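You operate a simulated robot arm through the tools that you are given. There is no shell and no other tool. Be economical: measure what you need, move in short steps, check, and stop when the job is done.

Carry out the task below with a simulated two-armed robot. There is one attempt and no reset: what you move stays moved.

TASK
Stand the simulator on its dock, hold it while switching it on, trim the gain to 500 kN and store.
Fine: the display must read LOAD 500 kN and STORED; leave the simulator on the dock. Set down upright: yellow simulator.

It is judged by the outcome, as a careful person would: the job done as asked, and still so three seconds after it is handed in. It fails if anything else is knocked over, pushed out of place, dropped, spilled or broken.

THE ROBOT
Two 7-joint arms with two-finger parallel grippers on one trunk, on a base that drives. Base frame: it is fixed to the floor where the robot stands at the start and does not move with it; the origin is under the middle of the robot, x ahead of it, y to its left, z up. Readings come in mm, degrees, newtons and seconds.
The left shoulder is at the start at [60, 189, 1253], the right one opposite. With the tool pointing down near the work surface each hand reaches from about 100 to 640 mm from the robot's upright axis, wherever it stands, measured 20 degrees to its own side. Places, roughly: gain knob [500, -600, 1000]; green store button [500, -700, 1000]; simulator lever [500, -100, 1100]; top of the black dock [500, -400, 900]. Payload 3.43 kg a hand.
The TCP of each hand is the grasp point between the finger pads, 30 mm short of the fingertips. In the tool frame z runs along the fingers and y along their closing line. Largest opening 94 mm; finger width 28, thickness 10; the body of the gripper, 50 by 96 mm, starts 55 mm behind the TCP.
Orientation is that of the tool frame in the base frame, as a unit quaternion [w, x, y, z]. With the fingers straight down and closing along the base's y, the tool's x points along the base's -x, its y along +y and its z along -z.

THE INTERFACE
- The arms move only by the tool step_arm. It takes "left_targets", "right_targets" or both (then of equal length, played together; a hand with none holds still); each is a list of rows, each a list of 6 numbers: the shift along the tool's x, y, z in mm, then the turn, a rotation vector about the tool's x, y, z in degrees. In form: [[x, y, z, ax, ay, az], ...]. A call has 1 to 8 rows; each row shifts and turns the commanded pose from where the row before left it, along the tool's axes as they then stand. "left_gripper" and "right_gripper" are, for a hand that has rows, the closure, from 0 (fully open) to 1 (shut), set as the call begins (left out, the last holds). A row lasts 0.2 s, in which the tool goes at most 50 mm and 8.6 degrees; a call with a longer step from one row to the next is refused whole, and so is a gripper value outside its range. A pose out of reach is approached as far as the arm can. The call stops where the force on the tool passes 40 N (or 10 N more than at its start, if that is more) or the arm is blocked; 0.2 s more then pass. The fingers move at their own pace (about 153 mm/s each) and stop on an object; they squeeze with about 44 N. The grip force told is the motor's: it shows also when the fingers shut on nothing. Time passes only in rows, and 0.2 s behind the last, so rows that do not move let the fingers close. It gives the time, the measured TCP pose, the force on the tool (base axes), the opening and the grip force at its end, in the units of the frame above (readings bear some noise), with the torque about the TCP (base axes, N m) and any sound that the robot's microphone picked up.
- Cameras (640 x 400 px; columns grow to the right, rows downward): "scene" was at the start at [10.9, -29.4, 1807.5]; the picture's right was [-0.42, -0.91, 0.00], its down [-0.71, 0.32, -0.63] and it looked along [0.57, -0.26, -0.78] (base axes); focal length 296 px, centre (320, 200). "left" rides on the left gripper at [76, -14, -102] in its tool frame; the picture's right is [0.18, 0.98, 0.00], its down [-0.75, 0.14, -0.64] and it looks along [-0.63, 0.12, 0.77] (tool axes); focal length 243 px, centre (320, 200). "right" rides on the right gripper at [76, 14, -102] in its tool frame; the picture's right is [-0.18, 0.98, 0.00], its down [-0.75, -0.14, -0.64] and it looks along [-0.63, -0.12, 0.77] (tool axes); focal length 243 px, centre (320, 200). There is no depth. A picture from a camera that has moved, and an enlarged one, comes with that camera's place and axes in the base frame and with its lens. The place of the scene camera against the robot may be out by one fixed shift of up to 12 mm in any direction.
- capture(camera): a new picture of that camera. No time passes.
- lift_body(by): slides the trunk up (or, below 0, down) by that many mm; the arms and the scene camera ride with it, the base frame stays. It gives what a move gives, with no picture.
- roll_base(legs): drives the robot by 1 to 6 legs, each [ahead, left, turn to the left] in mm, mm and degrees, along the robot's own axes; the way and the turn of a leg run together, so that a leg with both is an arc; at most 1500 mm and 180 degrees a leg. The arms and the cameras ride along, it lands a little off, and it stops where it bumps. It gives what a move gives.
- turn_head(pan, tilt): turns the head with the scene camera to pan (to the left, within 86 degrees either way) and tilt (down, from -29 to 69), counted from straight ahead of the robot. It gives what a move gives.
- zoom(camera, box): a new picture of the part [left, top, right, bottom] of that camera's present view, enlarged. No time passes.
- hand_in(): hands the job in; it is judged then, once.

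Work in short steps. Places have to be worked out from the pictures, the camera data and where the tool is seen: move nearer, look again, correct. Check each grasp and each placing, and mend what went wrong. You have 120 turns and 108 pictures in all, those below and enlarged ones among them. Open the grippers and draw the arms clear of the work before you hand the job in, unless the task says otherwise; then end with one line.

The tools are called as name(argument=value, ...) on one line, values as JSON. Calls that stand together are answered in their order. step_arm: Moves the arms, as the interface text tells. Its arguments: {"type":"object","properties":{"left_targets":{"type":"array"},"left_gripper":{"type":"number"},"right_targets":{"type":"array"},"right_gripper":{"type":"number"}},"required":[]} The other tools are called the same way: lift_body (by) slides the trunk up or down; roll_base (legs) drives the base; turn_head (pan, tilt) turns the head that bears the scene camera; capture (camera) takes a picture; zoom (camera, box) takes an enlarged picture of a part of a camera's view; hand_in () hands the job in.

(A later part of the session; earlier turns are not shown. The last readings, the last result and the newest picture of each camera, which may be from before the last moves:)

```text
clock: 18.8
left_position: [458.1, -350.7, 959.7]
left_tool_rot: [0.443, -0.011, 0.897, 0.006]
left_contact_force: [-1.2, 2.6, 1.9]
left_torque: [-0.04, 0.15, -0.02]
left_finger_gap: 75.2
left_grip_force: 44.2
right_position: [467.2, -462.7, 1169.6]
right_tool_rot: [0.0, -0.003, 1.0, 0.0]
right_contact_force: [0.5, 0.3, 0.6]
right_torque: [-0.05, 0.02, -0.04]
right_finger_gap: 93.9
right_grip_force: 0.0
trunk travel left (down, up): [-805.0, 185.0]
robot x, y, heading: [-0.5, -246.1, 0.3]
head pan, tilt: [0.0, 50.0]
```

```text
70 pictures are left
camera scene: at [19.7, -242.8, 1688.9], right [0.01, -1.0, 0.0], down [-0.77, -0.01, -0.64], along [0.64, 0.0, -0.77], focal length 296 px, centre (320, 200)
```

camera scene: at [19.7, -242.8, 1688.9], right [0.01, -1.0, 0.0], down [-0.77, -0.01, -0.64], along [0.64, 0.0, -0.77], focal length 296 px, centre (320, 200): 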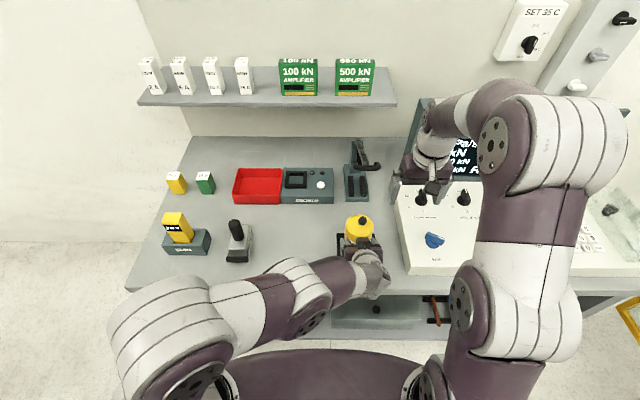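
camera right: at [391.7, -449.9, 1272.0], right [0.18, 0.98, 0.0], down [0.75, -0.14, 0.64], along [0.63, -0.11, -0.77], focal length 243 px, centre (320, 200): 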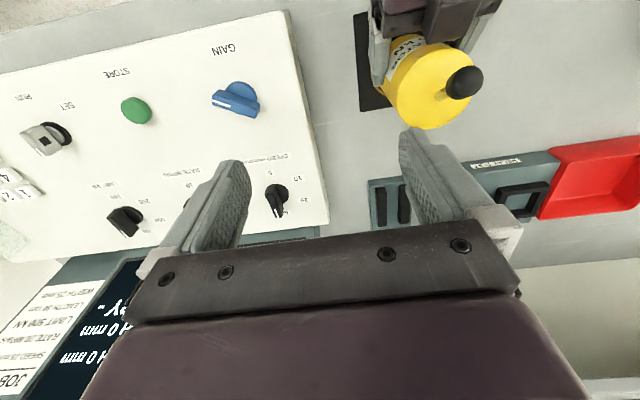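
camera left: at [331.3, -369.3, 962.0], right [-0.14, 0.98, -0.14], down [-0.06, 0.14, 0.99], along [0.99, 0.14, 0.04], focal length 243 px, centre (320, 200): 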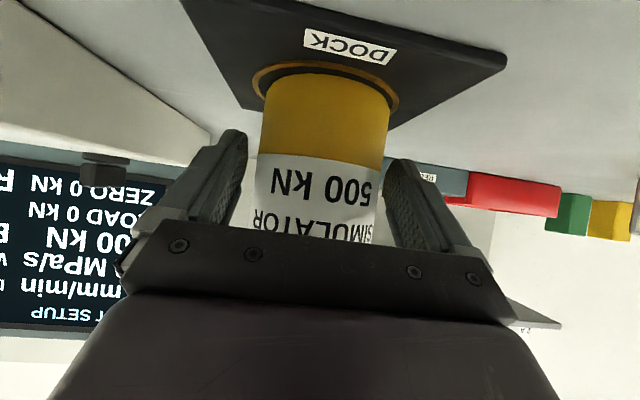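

From triangulation the tip could be at (457..473, -353, 1060..1080). I move closer in y at this safe height and look again.

step_arm(right_targets=[[0, 40, 0, 0, 0, 0], [0, 40, 0, 0, 0, 0]])

capture(camera="right")

zoom(camera="scene", box=[310, 180, 438, 260])

```text
clock: 19.4
left_position: [458.0, -350.4, 958.9]
left_tool_rot: [0.443, -0.011, 0.896, 0.006]
left_contact_force: [-2.3, 1.4, 1.5]
left_torque: [0.01, 0.02, 0.01]
left_finger_gap: 75.1
left_grip_force: 43.7
right_position: [466.1, -382.9, 1169.8]
right_tool_rot: [0.0, -0.004, 1.0, 0.0]
right_contact_force: [0.1, -1.2, 0.1]
right_torque: [0.0, 0.02, 0.0]
right_finger_gap: 93.7
right_grip_force: 0.0
trunk travel left (down, up): [-805.0, 185.0]
robot x, y, heading: [1.2, -243.4, 0.2]
head pan, tilt: [0.0, 50.0]
```

```text
69 pictures are left
camera right: at [391.1, -369.4, 1272.3], right [0.18, 0.98, 0.0], down [0.75, -0.14, 0.64], along [0.63, -0.11, -0.77], focal length 243 px, centre (320, 200)
```

right: 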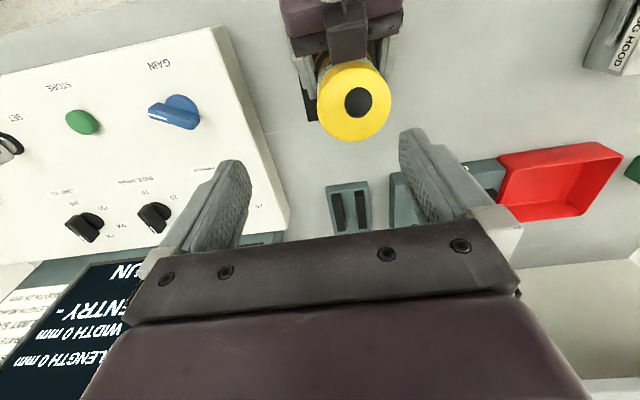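

```text
5.00 times, centred on (374, 220) of scene
camera zoom: at [19.7, -242.7, 1688.9], right [0.01, -1.0, 0.0], down [-0.77, -0.01, -0.64], along [0.64, 0.0, -0.77], focal length 1479 px, centre (50, 100)
```

zoom: 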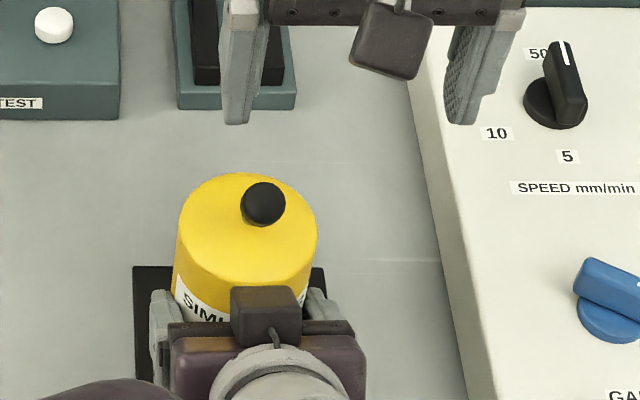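

The tip lines up at about [463,-349], z about 1066. I shift 34 mm in y, descend 60 mm, then check.

step_arm(right_targets=[[1, 34, 0, 0, 0, 0], [0, 0, 30, 0, 0, 0], [0, 0, 30, 0, 0, 0]])

capture(camera="right")

capture(camera="scene")

```text
clock: 20.2
left_position: [458.3, -350.9, 960.0]
left_tool_rot: [0.443, -0.011, 0.896, 0.007]
left_contact_force: [0.1, -0.8, -0.4]
left_torque: [-0.03, -0.04, -0.04]
left_finger_gap: 75.3
left_grip_force: 43.6
right_position: [465.9, -351.3, 1109.9]
right_tool_rot: [0.0, -0.004, 1.0, 0.0]
right_contact_force: [-0.2, -0.3, 0.5]
right_torque: [0.01, -0.02, -0.01]
right_finger_gap: 94.3
right_grip_force: 0.1
trunk travel left (down, up): [-805.0, 185.0]
robot x, y, heading: [-0.0, -249.1, 0.3]
head pan, tilt: [0.0, 50.0]
```

```text
67 pictures are left
camera right: at [390.0, -338.0, 1213.1], right [0.18, 0.98, 0.0], down [0.75, -0.14, 0.64], along [0.63, -0.11, -0.77], focal length 243 px, centre (320, 200)
```

right: 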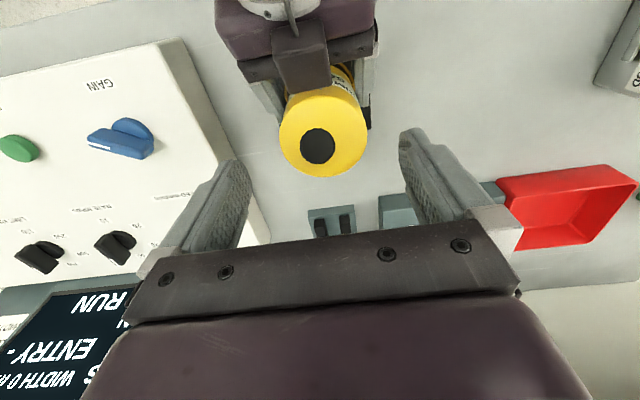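

```text
66 pictures are left
camera scene: at [20.1, -243.8, 1689.0], right [0.01, -1.0, 0.0], down [-0.77, -0.01, -0.64], along [0.64, 0.0, -0.77], focal length 296 px, centre (320, 200)
```

scene: 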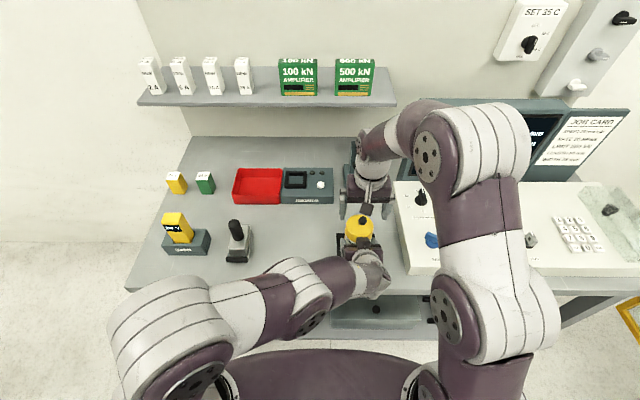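

The tip is at about [460,-351,1072]. I shift x by -4 and lower so the pads bracket the knob.

step_arm(right_targets=[[4, 0, 12, 0, 0, 0], [0, 0, 13, 0, 0, 0], [0, 0, 10, 0, 0, 0]])

capture(camera="right")

zoom(camera="scene", box=[310, 180, 438, 260])

```text
clock: 21.0
left_position: [459.4, -351.1, 958.4]
left_tool_rot: [0.442, -0.011, 0.897, 0.006]
left_contact_force: [-0.3, 0.4, -0.2]
left_torque: [-0.1, 0.0, 0.02]
left_finger_gap: 74.9
left_grip_force: 43.8
right_position: [460.4, -350.6, 1073.2]
right_tool_rot: [0.0, -0.004, 1.0, 0.0]
right_contact_force: [1.3, -0.5, 1.4]
right_torque: [-0.01, 0.0, 0.01]
right_finger_gap: 94.1
right_grip_force: 0.0
trunk travel left (down, up): [-805.0, 185.0]
robot x, y, heading: [-1.2, -249.5, 0.5]
head pan, tilt: [0.0, 50.0]
```

```text
65 pictures are left
camera right: at [385.3, -338.5, 1177.3], right [0.18, 0.98, 0.0], down [0.75, -0.14, 0.64], along [0.63, -0.11, -0.77], focal length 243 px, centre (320, 200)
```

right: 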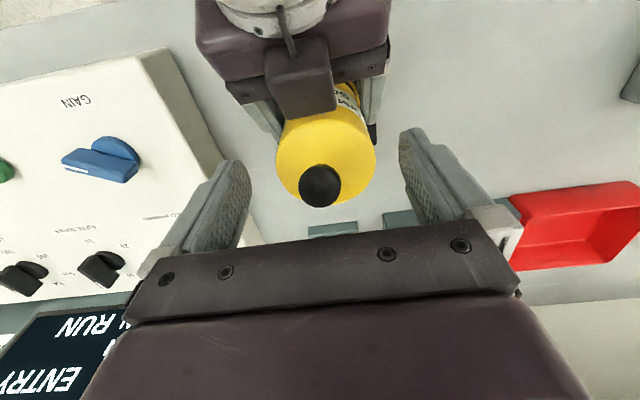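

```text
5.00 times, centred on (374, 220) of scene
camera zoom: at [19.8, -243.9, 1688.9], right [0.01, -1.0, 0.0], down [-0.77, -0.01, -0.64], along [0.64, 0.0, -0.77], focal length 1479 px, centre (50, 100)
```

zoom: 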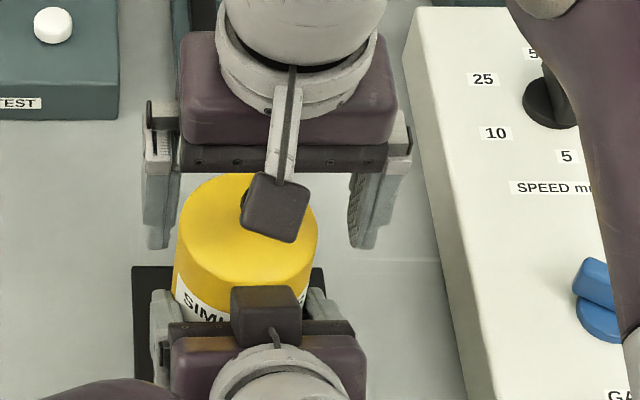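

The knob is right at the TCP point (col 320, row 186, matching size). I close on it.

step_arm(right_targets=[[0, 0, 0, 0, 0, 0], [0, 0, 0, 0, 0, 0], [0, 0, 0, 0, 0, 0]], right_gripper=1)

capture(camera="right")

```text
clock: 21.8
left_position: [459.7, -352.1, 959.6]
left_tool_rot: [0.443, -0.011, 0.896, 0.007]
left_contact_force: [-0.8, -1.9, -0.1]
left_torque: [0.07, -0.02, 0.04]
left_finger_gap: 75.0
left_grip_force: 43.7
right_position: [461.6, -350.0, 1074.6]
right_tool_rot: [0.0, -0.004, 1.0, 0.0]
right_contact_force: [0.2, 0.9, -0.6]
right_torque: [-0.01, -0.05, -0.01]
right_finger_gap: 21.0
right_grip_force: 43.5
trunk travel left (down, up): [-805.0, 185.0]
robot x, y, heading: [-0.1, -245.6, 0.5]
head pan, tilt: [0.0, 50.0]
```

```text
63 pictures are left
camera right: at [385.4, -338.4, 1177.3], right [0.18, 0.98, 0.0], down [0.75, -0.14, 0.64], along [0.63, -0.11, -0.77], focal length 243 px, centre (320, 200)
```

right: 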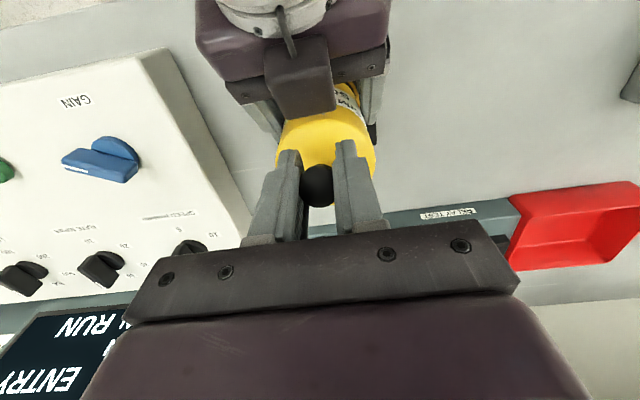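

Pinched at 21 mm. I swing the lever ahead (+x) along a shallow arc while the left hand holds.

step_arm(right_targets=[[-8, 0, -1.5, 0, 0, 0], [-8, 0, -0.5, 0, 0, 0], [-8, 0, 0.5, 0, 0, 0], [-8, 0, 1.5, 0, 0, 0]])

capture(camera="right")

capture(camera="scene")

```text
clock: 22.8
left_position: [457.7, -351.1, 964.4]
left_tool_rot: [0.446, -0.012, 0.895, 0.006]
left_contact_force: [28.9, 7.7, 12.8]
left_torque: [0.26, -0.18, 0.44]
left_finger_gap: 74.5
left_grip_force: 44.3
right_position: [490.8, -348.6, 1077.3]
right_tool_rot: [0.002, -0.004, 1.0, -0.001]
right_contact_force: [-22.7, -2.9, 28.5]
right_torque: [-0.46, 0.69, -0.12]
right_finger_gap: 21.0
right_grip_force: 44.1
trunk travel left (down, up): [-805.0, 185.0]
robot x, y, heading: [0.8, -245.6, 0.5]
head pan, tilt: [0.0, 50.0]
```

```text
62 pictures are left
camera right: at [414.8, -335.9, 1179.7], right [0.18, 0.98, 0.0], down [0.75, -0.13, 0.65], along [0.64, -0.11, -0.76], focal length 243 px, centre (320, 200)
```

right: 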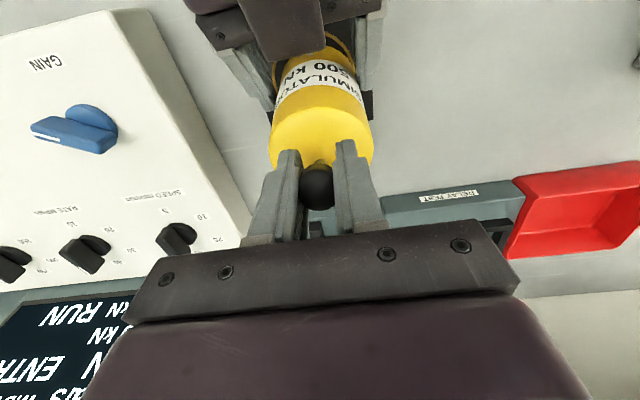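

```text
61 pictures are left
camera scene: at [15.3, -241.4, 1689.5], right [0.01, -1.0, 0.0], down [-0.76, -0.01, -0.64], along [0.64, 0.0, -0.76], focal length 296 px, centre (320, 200)
```

scene: 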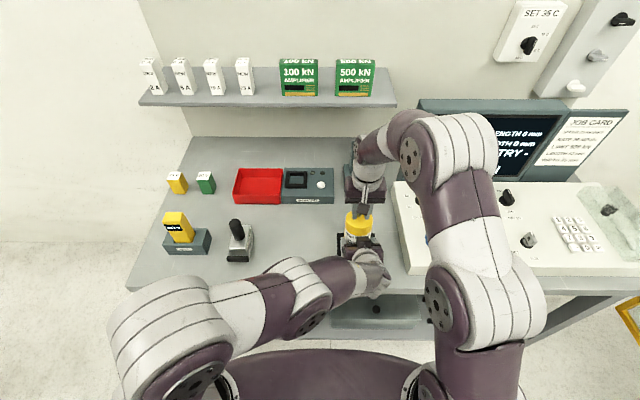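

There is notable force on both hands. I check whether the simulator is still flat on the dock.

capture(camera="left")

zoom(camera="right", box=[220, 0, 428, 130])

zoom(camera="scene", box=[310, 180, 438, 260])

```text
60 pictures are left
camera left: at [330.3, -368.5, 964.9], right [-0.14, 0.98, -0.15], down [-0.06, 0.14, 0.99], along [0.99, 0.14, 0.04], focal length 243 px, centre (320, 200)
```

left: 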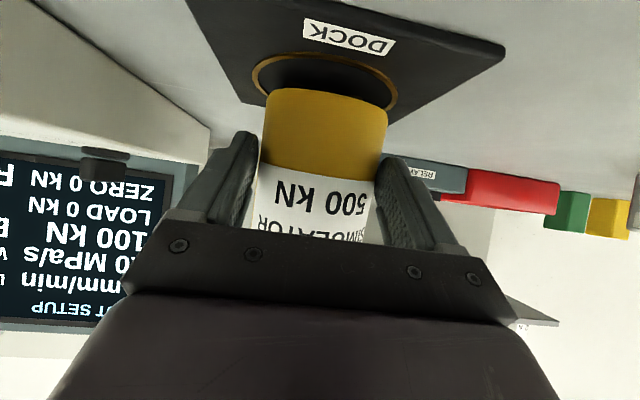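

```text
3.08 times, centred on (324, 65) of right
camera zoom: at [414.8, -335.9, 1179.7], right [0.18, 0.98, 0.0], down [0.75, -0.13, 0.65], along [0.64, -0.11, -0.76], focal length 746 px, centre (308, 615)
```

zoom: 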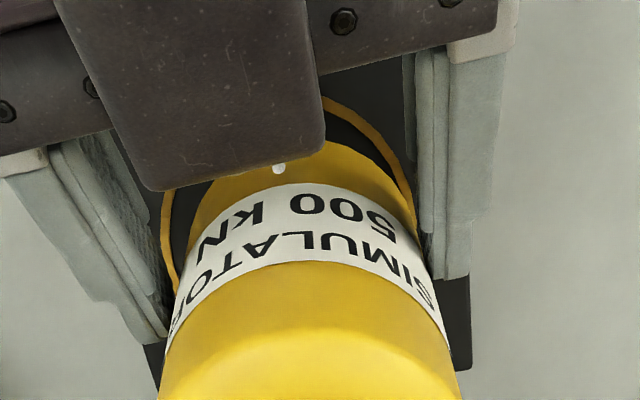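

```text
5.00 times, centred on (374, 220) of scene
camera zoom: at [15.3, -241.4, 1689.5], right [0.01, -1.0, 0.0], down [-0.76, -0.01, -0.64], along [0.64, 0.0, -0.76], focal length 1479 px, centre (50, 100)
```

zoom: 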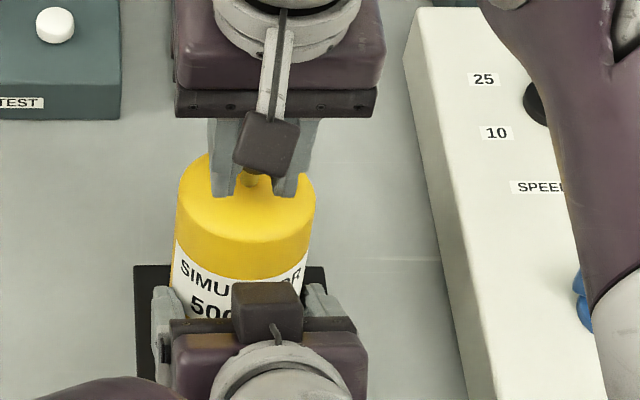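

The whole body tilted forward instead of the lever turning, because the pinch stopped the knob from rotating. I reverse the motion to set it flat again, then open.

step_arm(right_targets=[[8, 0, -1.5, 0, 0, 0], [8, 0, -0.5, 0, 0, 0], [8, 0, 0.5, 0, 0, 0], [8, 0, 1.5, 0, 0, 0]])

capture(camera="left")

```text
clock: 23.8
left_position: [455.9, -350.9, 957.3]
left_tool_rot: [0.441, -0.009, 0.897, 0.008]
left_contact_force: [-19.6, -2.3, -7.3]
left_torque: [0.33, -0.59, -0.02]
left_finger_gap: 74.4
left_grip_force: 44.1
right_position: [463.1, -349.4, 1075.3]
right_tool_rot: [0.004, -0.003, 1.0, 0.001]
right_contact_force: [16.2, 2.0, 14.4]
right_torque: [-0.16, -0.96, 0.02]
right_finger_gap: 20.3
right_grip_force: 44.3
trunk travel left (down, up): [-805.0, 185.0]
robot x, y, heading: [0.2, -244.1, 0.2]
head pan, tilt: [0.0, 50.0]
```

```text
57 pictures are left
camera left: at [328.8, -368.4, 960.6], right [-0.14, 0.98, -0.14], down [-0.05, 0.13, 0.99], along [0.99, 0.14, 0.03], focal length 243 px, centre (320, 200)
```

left: 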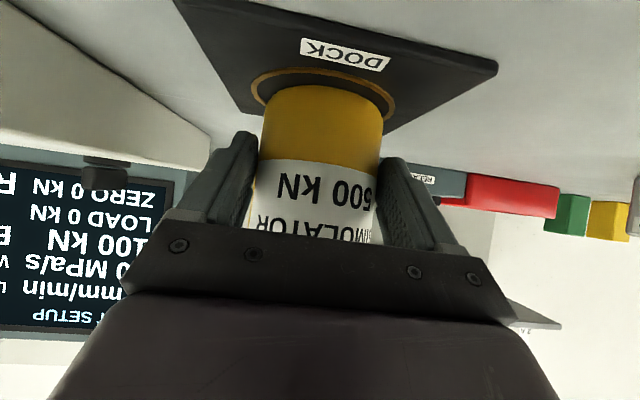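

Residual strain remains. I release the knob with the right hand so the strain relaxes, and look.

step_arm(right_targets=[[0, 0, 0, 0, 0, 0], [0, 0, 0, 0, 0, 0], [0, 0, 0, 0, 0, 0]], right_gripper=0.3)

capture(camera="left")

capture(camera="right")

```text
clock: 24.6
left_position: [460.2, -351.4, 959.4]
left_tool_rot: [0.442, -0.011, 0.897, 0.007]
left_contact_force: [-0.1, -0.2, -5.1]
left_torque: [0.0, 0.1, 0.01]
left_finger_gap: 74.2
left_grip_force: 44.1
right_position: [462.6, -350.5, 1073.7]
right_tool_rot: [0.0, -0.003, 1.0, 0.0]
right_contact_force: [-0.1, 0.5, 0.1]
right_torque: [-0.03, 0.02, 0.01]
right_finger_gap: 66.0
right_grip_force: 0.1
trunk travel left (down, up): [-805.0, 185.0]
robot x, y, heading: [2.2, -246.7, 0.4]
head pan, tilt: [0.0, 50.0]
```

```text
56 pictures are left
camera left: at [331.9, -369.2, 961.6], right [-0.14, 0.98, -0.14], down [-0.05, 0.14, 0.99], along [0.99, 0.14, 0.03], focal length 243 px, centre (320, 200)
```

left: 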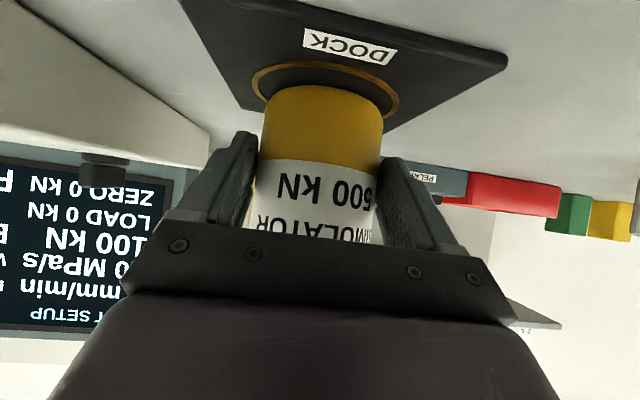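

```text
55 pictures are left
camera right: at [386.1, -337.6, 1176.0], right [0.18, 0.98, 0.0], down [0.76, -0.14, 0.64], along [0.63, -0.11, -0.77], focal length 243 px, centre (320, 200)
```

right: 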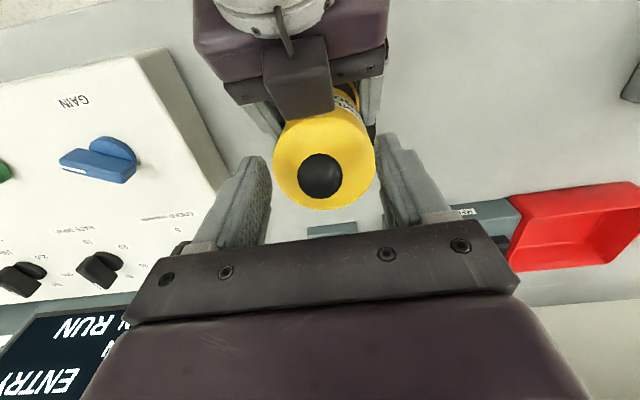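

The simulator is hanging about 10 mm up in the left grip, and the lever is still leaning back. I lower it to the dock until I feel contact.

step_arm(left_targets=[[3.2, 0, 2.4, 0, 0, 0], [3.2, 0, 2.4, 0, 0, 0], [0, 0, 0, 0, 0, 0]])

zoom(camera="left", box=[200, 0, 440, 150])

```text
clock: 25.4
left_position: [459.5, -351.1, 956.7]
left_tool_rot: [0.446, -0.012, 0.895, 0.005]
left_contact_force: [7.0, 3.0, 28.9]
left_torque: [0.09, -0.14, 0.09]
left_finger_gap: 75.0
left_grip_force: 44.1
right_position: [459.7, -349.9, 1073.7]
right_tool_rot: [0.001, -0.004, 1.0, -0.001]
right_contact_force: [-0.7, -0.2, -0.6]
right_torque: [0.05, 0.0, -0.03]
right_finger_gap: 65.9
right_grip_force: 0.1
trunk travel left (down, up): [-805.0, 185.0]
robot x, y, heading: [1.2, -244.9, 0.2]
head pan, tilt: [0.0, 50.0]
```

```text
2.67 times, centred on (320, 75) of left
camera zoom: at [332.2, -369.8, 957.9], right [-0.14, 0.98, -0.15], down [-0.06, 0.14, 0.99], along [0.99, 0.14, 0.04], focal length 647 px, centre (320, 533)
```

zoom: 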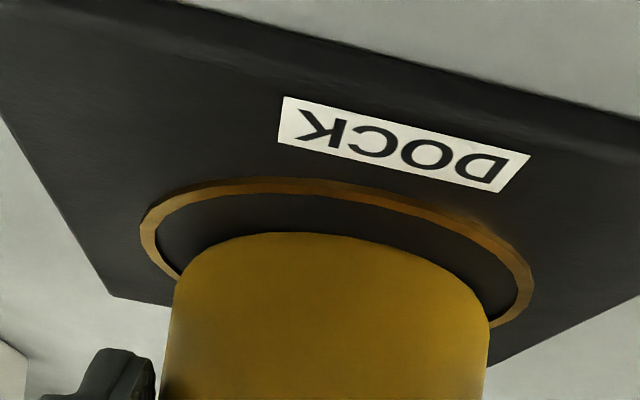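

It's in contact (29 N) but probably resting on its far edge. I open slightly so it settles flat.

step_arm(left_targets=[[-2.4, 0, -1.8, 0, 0, 0], [0, 0, 0, 0, 0, 0]])

step_arm(left_targets=[[0, 0, 0, 0, 0, 0], [0, 0, 0, 0, 0, 0]], left_gripper=0.1)

zoom(camera="left", box=[200, 0, 440, 150])

capture(camera="right")

```text
clock: 26.0
left_position: [458.4, -352.0, 956.8]
left_tool_rot: [0.444, -0.01, 0.896, 0.005]
left_contact_force: [6.6, -1.6, 24.7]
left_torque: [-0.19, -0.12, 0.03]
left_finger_gap: 74.1
left_grip_force: 44.1
right_position: [460.2, -349.7, 1072.3]
right_tool_rot: [-0.001, -0.003, 1.0, 0.0]
right_contact_force: [0.0, -0.8, 0.3]
right_torque: [-0.02, 0.04, 0.0]
right_finger_gap: 65.7
right_grip_force: 0.1
trunk travel left (down, up): [-805.0, 185.0]
robot x, y, heading: [5.0, -245.7, 0.5]
head pan, tilt: [0.0, 50.0]
```

```text
clock: 26.6
left_position: [458.6, -351.3, 954.1]
left_tool_rot: [0.442, -0.011, 0.897, 0.008]
left_contact_force: [0.0, -0.6, 0.3]
left_torque: [0.0, -0.02, -0.02]
left_finger_gap: 84.8
left_grip_force: 0.0
right_position: [461.2, -351.0, 1072.8]
right_tool_rot: [0.0, -0.003, 1.0, 0.0]
right_contact_force: [0.1, -0.3, -0.1]
right_torque: [0.02, -0.01, -0.01]
right_finger_gap: 65.9
right_grip_force: 0.0
trunk travel left (down, up): [-805.0, 185.0]
robot x, y, heading: [-0.2, -247.5, 0.4]
head pan, tilt: [0.0, 50.0]
```

```text
2.67 times, centred on (320, 75) of left
camera zoom: at [330.8, -368.7, 957.0], right [-0.14, 0.98, -0.14], down [-0.05, 0.14, 0.99], along [0.99, 0.14, 0.03], focal length 647 px, centre (320, 533)
```

zoom: 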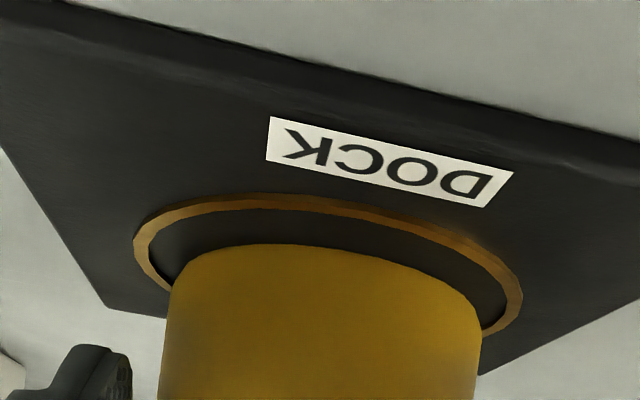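

```text
52 pictures are left
camera right: at [385.1, -337.5, 1176.4], right [0.18, 0.98, 0.0], down [0.75, -0.14, 0.64], along [0.63, -0.11, -0.77], focal length 243 px, centre (320, 200)
```

right: 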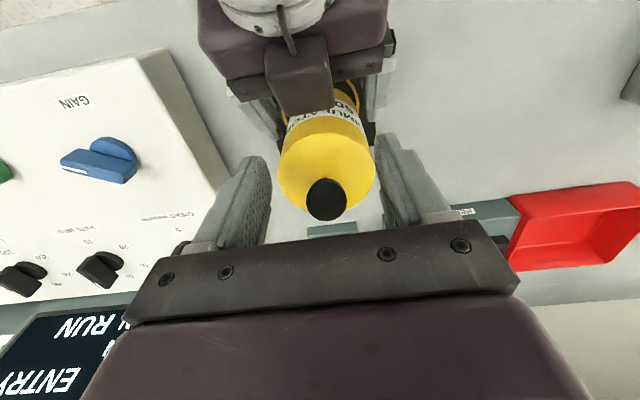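

The simulator shifted about 8–10 mm ahead and the left fingers hold it only near their tips. I raise the right hand, then advance the left for a fuller grip.

step_arm(right_targets=[[0, 0, -30, 0, 0, 0], [0, 0, -30, 0, 0, 0]], right_gripper=0)

step_arm(left_targets=[[-13, 0, 7.5, 0, 0, 0], [0, 0, 0, 0, 0, 0]], left_gripper=0)

capture(camera="left")

capture(camera="right")

```text
clock: 27.2
left_position: [459.2, -351.3, 954.5]
left_tool_rot: [0.443, -0.011, 0.896, 0.006]
left_contact_force: [0.3, 0.3, -0.1]
left_torque: [0.01, -0.01, -0.02]
left_finger_gap: 84.4
left_grip_force: 0.0
right_position: [460.4, -350.4, 1134.0]
right_tool_rot: [0.0, -0.003, 1.0, 0.0]
right_contact_force: [-1.8, -0.3, -0.2]
right_torque: [0.0, 0.02, 0.0]
right_finger_gap: 93.8
right_grip_force: 0.1
trunk travel left (down, up): [-805.0, 185.0]
robot x, y, heading: [1.0, -244.7, 0.4]
head pan, tilt: [0.0, 50.0]
```

```text
clock: 27.8
left_position: [472.0, -352.2, 959.7]
left_tool_rot: [0.444, -0.011, 0.896, 0.008]
left_contact_force: [0.0, 0.0, 0.1]
left_torque: [-0.02, 0.02, -0.03]
left_finger_gap: 93.9
left_grip_force: 0.1
right_position: [460.6, -349.4, 1132.9]
right_tool_rot: [0.0, -0.004, 1.0, -0.001]
right_contact_force: [-1.2, 0.0, 1.0]
right_torque: [0.01, 0.01, -0.01]
right_finger_gap: 94.2
right_grip_force: 0.0
trunk travel left (down, up): [-805.0, 185.0]
robot x, y, heading: [0.2, -245.3, 0.6]
head pan, tilt: [0.0, 50.0]
```

```text
51 pictures are left
camera left: at [345.2, -369.0, 962.8], right [-0.14, 0.98, -0.14], down [-0.06, 0.14, 0.99], along [0.99, 0.14, 0.04], focal length 243 px, centre (320, 200)
```

left: 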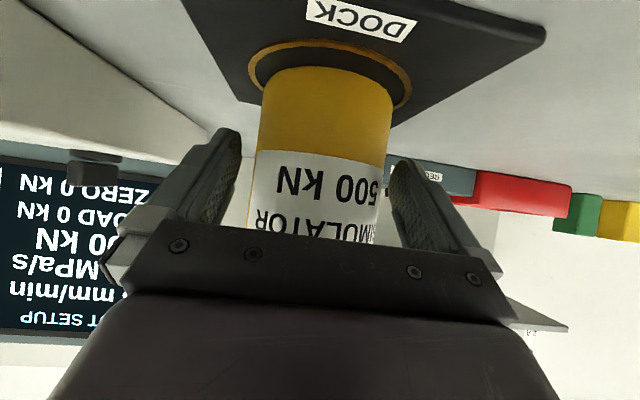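

```text
50 pictures are left
camera right: at [384.6, -337.1, 1236.7], right [0.18, 0.98, 0.0], down [0.75, -0.14, 0.64], along [0.63, -0.11, -0.77], focal length 243 px, centre (320, 200)
```

right: 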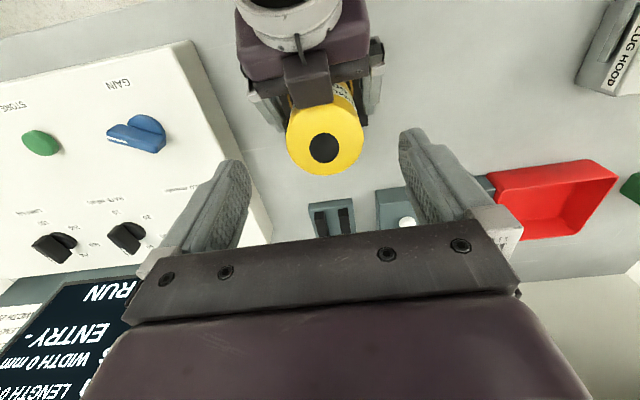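

The fingers now surround the body more fully and it looks flat. I close, then slide it back about 8 mm into the ring centre.

step_arm(left_targets=[[0, 0, 0, 0, 0, 0], [0, 0, 0, 0, 0, 0], [0, 0, 0, 0, 0, 0]], left_gripper=1)

step_arm(left_targets=[[2.5, 0, -3.2, 0, 0, 0], [2.5, 0, -3.2, 0, 0, 0], [0, 0, 0, 0, 0, 0]])

zoom(camera="left", box=[200, 0, 440, 150])

```text
clock: 28.6
left_position: [473.6, -351.9, 961.2]
left_tool_rot: [0.443, -0.011, 0.896, 0.007]
left_contact_force: [0.2, 0.5, -0.2]
left_torque: [-0.1, -0.14, 0.05]
left_finger_gap: 75.1
left_grip_force: 43.8
right_position: [461.2, -349.8, 1133.1]
right_tool_rot: [0.001, -0.004, 1.0, 0.001]
right_contact_force: [-0.4, -0.9, -0.1]
right_torque: [0.01, 0.03, 0.0]
right_finger_gap: 94.0
right_grip_force: 0.0
trunk travel left (down, up): [-805.0, 185.0]
robot x, y, heading: [2.9, -245.8, 0.3]
head pan, tilt: [0.0, 50.0]
```

```text
clock: 29.4
left_position: [465.0, -352.0, 959.6]
left_tool_rot: [0.443, -0.011, 0.897, 0.007]
left_contact_force: [1.8, -0.3, 4.2]
left_torque: [-0.12, -0.02, 0.04]
left_finger_gap: 74.8
left_grip_force: 44.6
right_position: [461.3, -349.7, 1134.4]
right_tool_rot: [0.0, -0.004, 1.0, 0.0]
right_contact_force: [0.7, -0.1, 0.1]
right_torque: [-0.02, 0.02, 0.0]
right_finger_gap: 93.9
right_grip_force: 0.1
trunk travel left (down, up): [-805.0, 185.0]
robot x, y, heading: [0.6, -247.3, 0.4]
head pan, tilt: [0.0, 50.0]
```

```text
2.67 times, centred on (320, 75) of left
camera zoom: at [337.5, -369.0, 962.8], right [-0.14, 0.98, -0.14], down [-0.06, 0.14, 0.99], along [0.99, 0.14, 0.04], focal length 647 px, centre (320, 533)
```

zoom: 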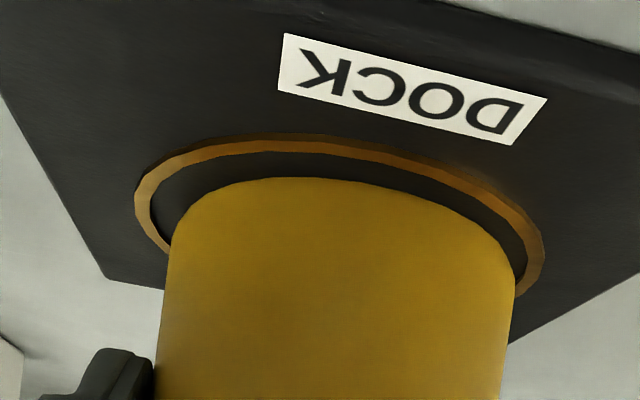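

The body is centred in the ring again. To push the lever without pinching it, I yaw the right hand 90° while raised, so its fingers straddle the knob fore and aft.

step_arm(right_targets=[[0, 0, -10, 0, 0, -8.5], [0, 0, -10, 0, 0, -8.5], [0, 0, 0, 0, 0, -8.5], [0, 0, 0, 0, 0, -8.5], [0, 0, 0, 0, 0, -8.5], [0, 0, 0, 0, 0, -8.5]])

step_arm(right_targets=[[0, 0, 0, 0, 0, -8.5], [0, 0, 0, 0, 0, -8.5], [0, 0, 0, 0, 0, -8.5], [0, 0, 0, 0, 0, -8.5], [0, 0, 0, 0, 0, -5]])

capture(camera="right")

capture(camera="scene")

```text
clock: 30.8
left_position: [463.8, -352.0, 961.3]
left_tool_rot: [0.443, -0.011, 0.896, 0.007]
left_contact_force: [1.9, -1.0, 6.4]
left_torque: [-0.39, -0.23, 0.07]
left_finger_gap: 74.7
left_grip_force: 44.0
right_position: [461.5, -349.7, 1153.8]
right_tool_rot: [0.0, -0.436, 0.9, 0.0]
right_contact_force: [-0.6, 0.8, -0.6]
right_torque: [0.0, 0.01, -0.02]
right_finger_gap: 93.8
right_grip_force: 0.1
trunk travel left (down, up): [-805.0, 185.0]
robot x, y, heading: [-2.0, -245.4, 0.1]
head pan, tilt: [0.0, 50.0]
```

```text
clock: 32.0
left_position: [464.5, -351.5, 960.9]
left_tool_rot: [0.443, -0.011, 0.896, 0.007]
left_contact_force: [2.6, -1.0, 7.8]
left_torque: [-0.46, -0.27, 0.08]
left_finger_gap: 74.8
left_grip_force: 44.0
right_position: [459.6, -351.1, 1154.3]
right_tool_rot: [0.001, 0.709, -0.705, 0.0]
right_contact_force: [-0.1, -0.4, -0.2]
right_torque: [0.02, 0.02, 0.01]
right_finger_gap: 94.0
right_grip_force: 0.1
trunk travel left (down, up): [-805.0, 185.0]
robot x, y, heading: [0.2, -244.9, 0.5]
head pan, tilt: [0.0, 50.0]
```

```text
48 pictures are left
camera right: at [447.5, -427.7, 1257.4], right [-0.98, 0.17, 0.0], down [0.13, 0.75, 0.64], along [0.11, 0.63, -0.77], focal length 243 px, centre (320, 200)
```

right: 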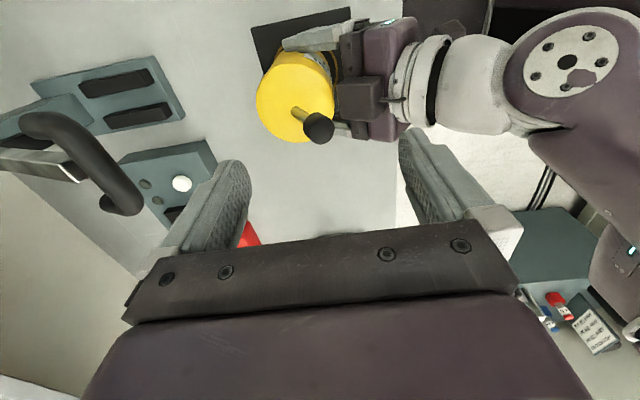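

```text
47 pictures are left
camera scene: at [19.3, -243.8, 1689.0], right [0.01, -1.0, 0.0], down [-0.77, -0.01, -0.64], along [0.64, 0.0, -0.77], focal length 296 px, centre (320, 200)
```

scene: 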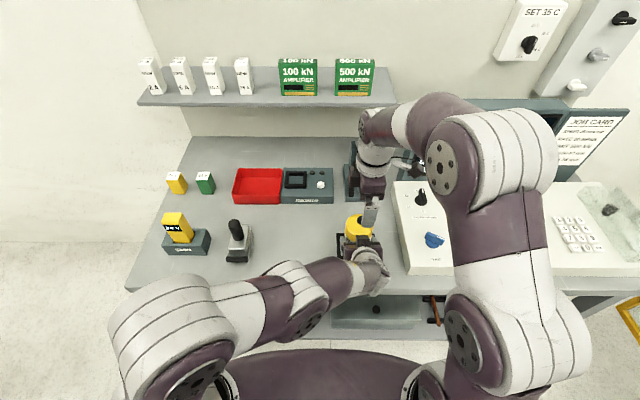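

The yaw worked and gives a side view of the lever. I zoom on it.

zoom(camera="right", box=[240, 30, 432, 150])

```text
3.33 times, centred on (336, 90) of right
camera zoom: at [447.5, -427.7, 1257.4], right [-0.98, 0.17, 0.0], down [0.13, 0.75, 0.64], along [0.11, 0.63, -0.77], focal length 809 px, centre (267, 567)
```

zoom: 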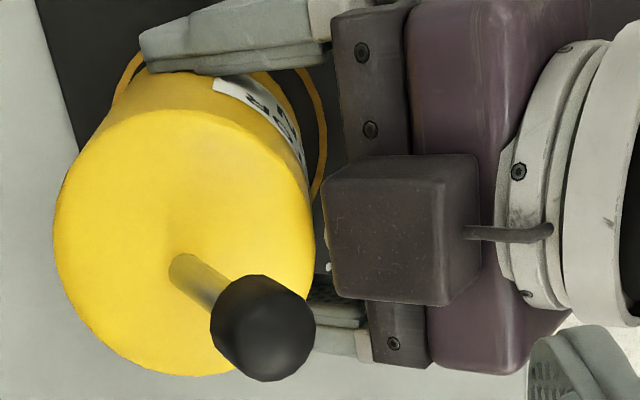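

Clear geometry: knob at about [462.6,-349,1072], left-hand box edge at x≈443 below z≈1036. I set the right gap to about 42 mm centred at x≈470, descend to z≈1082, and check.

step_arm(right_targets=[[-1, -10.5, 0, 0, 0, 0], [0, 0, 25, 0, 0, 0], [0, 0, 20, 0, 0, 0]], right_gripper=0.55)

zoom(camera="right", box=[160, 0, 480, 200])

```text
clock: 32.8
left_position: [464.2, -351.7, 961.1]
left_tool_rot: [0.443, -0.011, 0.897, 0.006]
left_contact_force: [1.3, -1.5, 8.7]
left_torque: [-0.47, -0.25, 0.01]
left_finger_gap: 75.0
left_grip_force: 44.1
right_position: [470.1, -349.4, 1109.0]
right_tool_rot: [0.0, 0.709, -0.705, 0.001]
right_contact_force: [-0.3, 0.4, -1.1]
right_torque: [0.04, -0.01, 0.0]
right_finger_gap: 42.2
right_grip_force: 0.1
trunk travel left (down, up): [-805.0, 185.0]
robot x, y, heading: [1.4, -247.4, 0.4]
head pan, tilt: [0.0, 50.0]
```

```text
2.00 times, centred on (320, 100) of right
camera zoom: at [456.9, -426.4, 1212.7], right [-0.98, 0.18, 0.0], down [0.14, 0.75, 0.64], along [0.11, 0.63, -0.77], focal length 485 px, centre (320, 400)
```

zoom: 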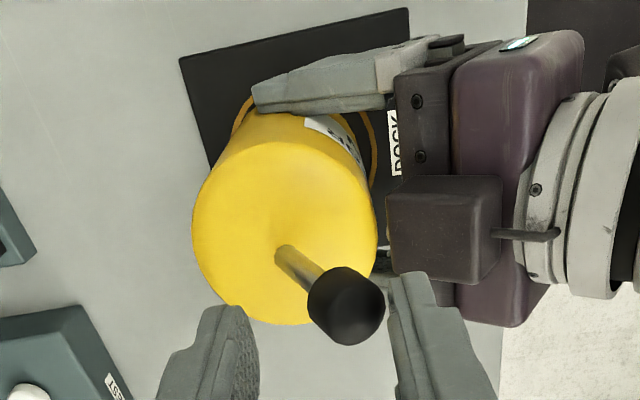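

The fingers straddle the knob with little margin behind it. I nudge 2 mm back and descend the remaining 28 mm.

step_arm(right_targets=[[0, 2, 0, 0, 0, 0], [0, 0, 10, 0, 0, 0], [0, 0, 10, 0, 0, 0], [0, 0, 7, 0, 0, 0]])

zoom(camera="right", box=[160, 20, 480, 220])

```text
clock: 33.8
left_position: [464.6, -351.1, 960.5]
left_tool_rot: [0.443, -0.011, 0.896, 0.007]
left_contact_force: [2.0, -1.6, 7.8]
left_torque: [-0.44, -0.25, 0.05]
left_finger_gap: 74.7
left_grip_force: 44.4
right_position: [468.9, -350.2, 1082.2]
right_tool_rot: [0.0, 0.709, -0.705, 0.0]
right_contact_force: [-0.5, 0.5, 0.0]
right_torque: [0.03, 0.02, -0.02]
right_finger_gap: 42.3
right_grip_force: 0.2
trunk travel left (down, up): [-805.0, 185.0]
robot x, y, heading: [-4.0, -248.2, 0.6]
head pan, tilt: [0.0, 50.0]
```

```text
2.00 times, centred on (320, 120) of right
camera zoom: at [455.9, -426.8, 1185.8], right [-0.98, 0.18, 0.0], down [0.14, 0.75, 0.64], along [0.11, 0.63, -0.77], focal length 485 px, centre (320, 360)
```

zoom: 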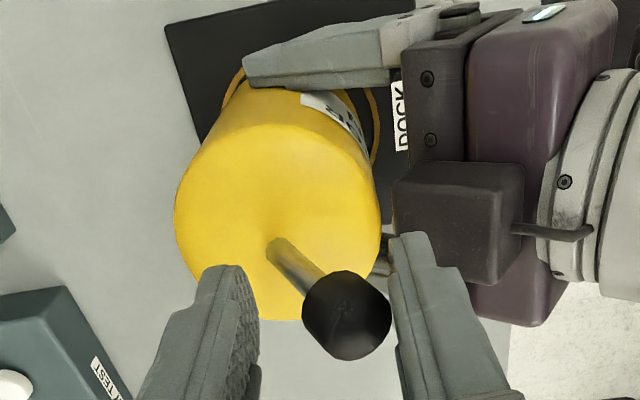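

Everything is in place. I press the left hand down about 5 mm for a firm hold, then push the lever ahead in small steps.

step_arm(left_targets=[[2.4, 0, 1.8, 0, 0, 0], [2, 0, 1.5, 0, 0, 0]])

step_arm(right_targets=[[0, -4, 0, 0, 0, 0], [0, -4, 0, 0, 0, 0], [0, -4, 0, 0, 0, 0]])

zoom(camera="right", box=[160, 20, 480, 220])

```text
clock: 34.4
left_position: [464.8, -351.2, 960.0]
left_tool_rot: [0.447, -0.012, 0.894, 0.005]
left_contact_force: [-0.9, 3.7, 33.7]
left_torque: [0.25, -0.71, 0.17]
left_finger_gap: 74.7
left_grip_force: 44.3
right_position: [467.1, -349.8, 1084.5]
right_tool_rot: [0.0, 0.709, -0.705, 0.001]
right_contact_force: [0.1, 0.8, -0.4]
right_torque: [0.03, 0.01, 0.02]
right_finger_gap: 42.0
right_grip_force: 0.1
trunk travel left (down, up): [-805.0, 185.0]
robot x, y, heading: [1.4, -248.7, 0.2]
head pan, tilt: [0.0, 50.0]
```

```text
clock: 35.2
left_position: [463.3, -351.7, 958.7]
left_tool_rot: [0.446, -0.011, 0.895, 0.006]
left_contact_force: [5.6, -0.3, 33.0]
left_torque: [-0.03, -0.77, 0.0]
left_finger_gap: 75.0
left_grip_force: 43.9
right_position: [477.5, -348.6, 1083.1]
right_tool_rot: [-0.001, 0.709, -0.705, 0.0]
right_contact_force: [-4.9, 0.3, 3.6]
right_torque: [0.07, 0.1, -0.04]
right_finger_gap: 45.4
right_grip_force: 2.7
trunk travel left (down, up): [-805.0, 185.0]
robot x, y, heading: [2.3, -243.6, 0.5]
head pan, tilt: [0.0, 50.0]
```

```text
2.00 times, centred on (320, 120) of right
camera zoom: at [464.5, -425.7, 1187.1], right [-0.98, 0.18, 0.0], down [0.13, 0.76, 0.64], along [0.12, 0.63, -0.77], focal length 485 px, centre (320, 360)
```

zoom: 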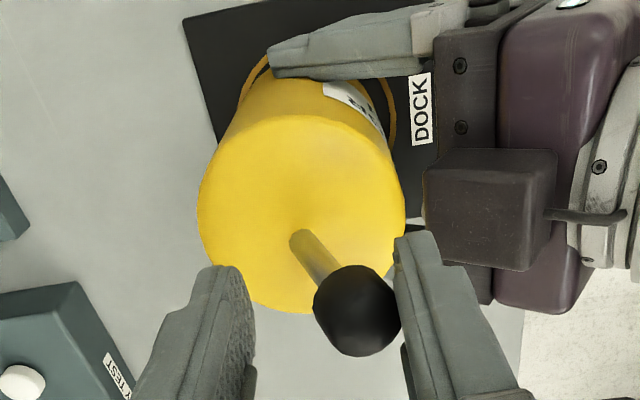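

The knob is being pushed (5 N); the body stays flat. I continue.

step_arm(right_targets=[[0, -4, 0, 0, 0, 0], [0, -4, 0, 0, 0, 0], [0, -4, 0, 0, 0, 0]])

zoom(camera="right", box=[160, 20, 480, 220])

```text
clock: 36.0
left_position: [463.7, -351.7, 957.4]
left_tool_rot: [0.444, -0.012, 0.896, 0.007]
left_contact_force: [1.9, -2.0, 33.1]
left_torque: [-0.1, -0.94, 0.03]
left_finger_gap: 74.6
left_grip_force: 43.6
right_position: [490.5, -348.1, 1083.1]
right_tool_rot: [-0.001, 0.71, -0.705, 0.001]
right_contact_force: [-0.9, 0.6, 0.7]
right_torque: [-0.01, -0.01, -0.02]
right_finger_gap: 42.6
right_grip_force: 0.7
trunk travel left (down, up): [-805.0, 185.0]
robot x, y, heading: [-0.3, -244.6, 0.3]
head pan, tilt: [0.0, 50.0]
```

```text
2.00 times, centred on (320, 120) of right
camera zoom: at [477.4, -424.9, 1186.8], right [-0.98, 0.18, 0.0], down [0.13, 0.75, 0.64], along [0.12, 0.63, -0.77], focal length 485 px, centre (320, 360)
```

zoom: 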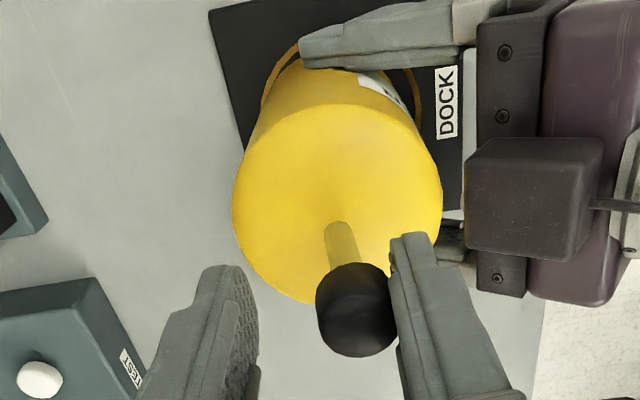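

The lever is rotating and the body stays flat, with low force. I keep pushing.

step_arm(right_targets=[[0, -4, 0, 0, 0, 0], [0, -4, 0, 0, 0, 0], [0, -4, 0, 0, 0, 0], [0, -4, 0, 0, 0, 0]])

zoom(camera="right", box=[160, 20, 480, 220])

capture(camera="left")

```text
clock: 37.0
left_position: [462.8, -351.9, 956.5]
left_tool_rot: [0.445, -0.011, 0.896, 0.006]
left_contact_force: [-0.1, -2.1, 33.1]
left_torque: [-0.17, -0.92, -0.06]
left_finger_gap: 74.4
left_grip_force: 43.9
right_position: [506.0, -347.9, 1082.6]
right_tool_rot: [0.0, 0.709, -0.705, 0.002]
right_contact_force: [0.2, -0.3, -0.3]
right_torque: [-0.03, 0.0, 0.03]
right_finger_gap: 42.4
right_grip_force: 0.1
trunk travel left (down, up): [-805.0, 185.0]
robot x, y, heading: [-1.0, -245.7, 0.1]
head pan, tilt: [0.0, 50.0]
```

```text
2.00 times, centred on (320, 120) of right
camera zoom: at [492.8, -425.3, 1186.1], right [-0.98, 0.18, 0.0], down [0.13, 0.75, 0.64], along [0.12, 0.63, -0.77], focal length 485 px, centre (320, 360)
```

zoom: 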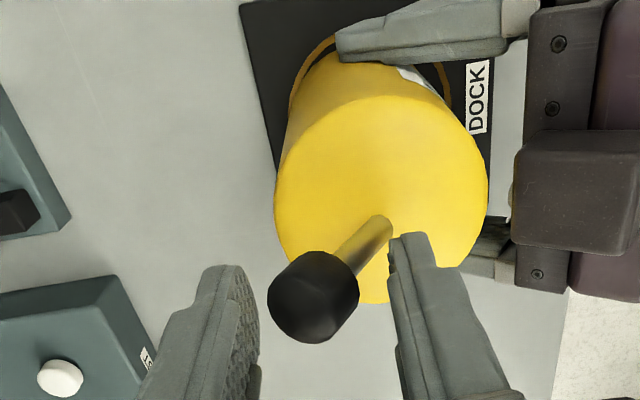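

```text
40 pictures are left
camera left: at [335.4, -369.0, 959.0], right [-0.14, 0.98, -0.15], down [-0.06, 0.14, 0.99], along [0.99, 0.14, 0.04], focal length 243 px, centre (320, 200)
```

left: 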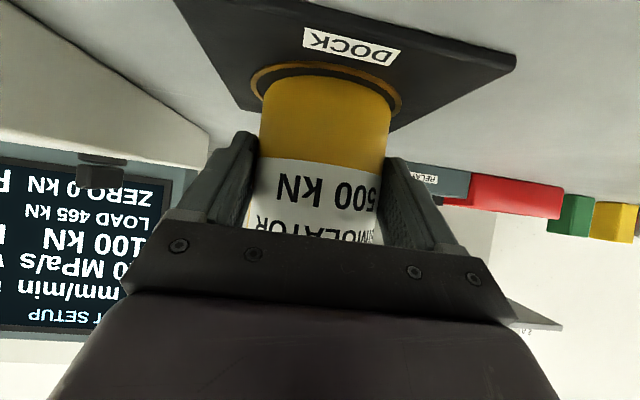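

The lever snapped over and the display reads LOAD 465 kN. I raise the right hand clear, relax the left downforce and open the left.

step_arm(right_targets=[[0, 0, -40, 0, 0, 0], [0, 0, -40, 0, 0, 0], [0, 0, -20, 0, 0, 0]])

step_arm(left_targets=[[-2.4, 0, -1.8, 0, 0, 0], [-2, 0, -1.5, 0, 0, 0]])

zoom(camera="left", box=[200, 0, 440, 150])

```text
clock: 37.8
left_position: [463.6, -350.1, 955.7]
left_tool_rot: [0.443, -0.01, 0.896, 0.007]
left_contact_force: [-1.9, -3.9, 19.1]
left_torque: [-0.5, -0.63, 0.03]
left_finger_gap: 74.5
left_grip_force: 43.9
right_position: [489.0, -353.4, 1155.7]
right_tool_rot: [0.0, 0.709, -0.705, 0.0]
right_contact_force: [0.7, 0.4, -0.5]
right_torque: [0.02, -0.03, -0.01]
right_finger_gap: 42.3
right_grip_force: 0.1
right hand out of reach, approached as far as the arm can: row 2, 3
trunk travel left (down, up): [-805.0, 185.0]
robot x, y, heading: [0.6, -248.5, 0.3]
head pan, tilt: [0.0, 50.0]
```

```text
clock: 38.4
left_position: [465.4, -349.7, 957.8]
left_tool_rot: [0.44, -0.01, 0.898, 0.008]
left_contact_force: [0.0, 1.0, -4.8]
left_torque: [0.03, 0.12, -0.02]
left_finger_gap: 74.4
left_grip_force: 43.4
right_position: [491.7, -351.8, 1155.2]
right_tool_rot: [-0.001, 0.709, -0.705, 0.001]
right_contact_force: [0.2, 0.0, 0.2]
right_torque: [0.0, 0.0, 0.04]
right_finger_gap: 42.3
right_grip_force: 0.1
trunk travel left (down, up): [-805.0, 185.0]
robot x, y, heading: [5.4, -246.6, 0.2]
head pan, tilt: [0.0, 50.0]
```

```text
2.67 times, centred on (320, 75) of left
camera zoom: at [337.4, -366.7, 960.7], right [-0.14, 0.98, -0.14], down [-0.05, 0.13, 0.99], along [0.99, 0.14, 0.03], focal length 647 px, centre (320, 533)
```

zoom: 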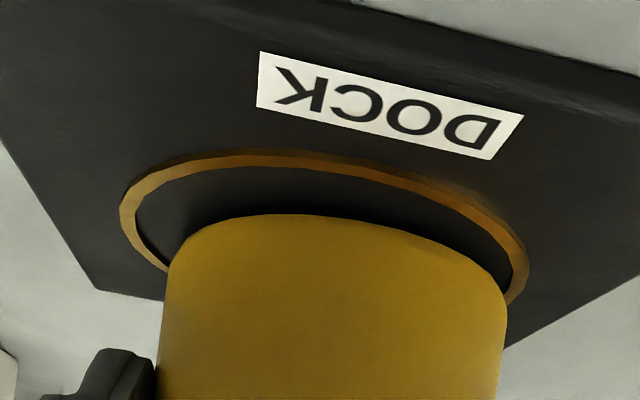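

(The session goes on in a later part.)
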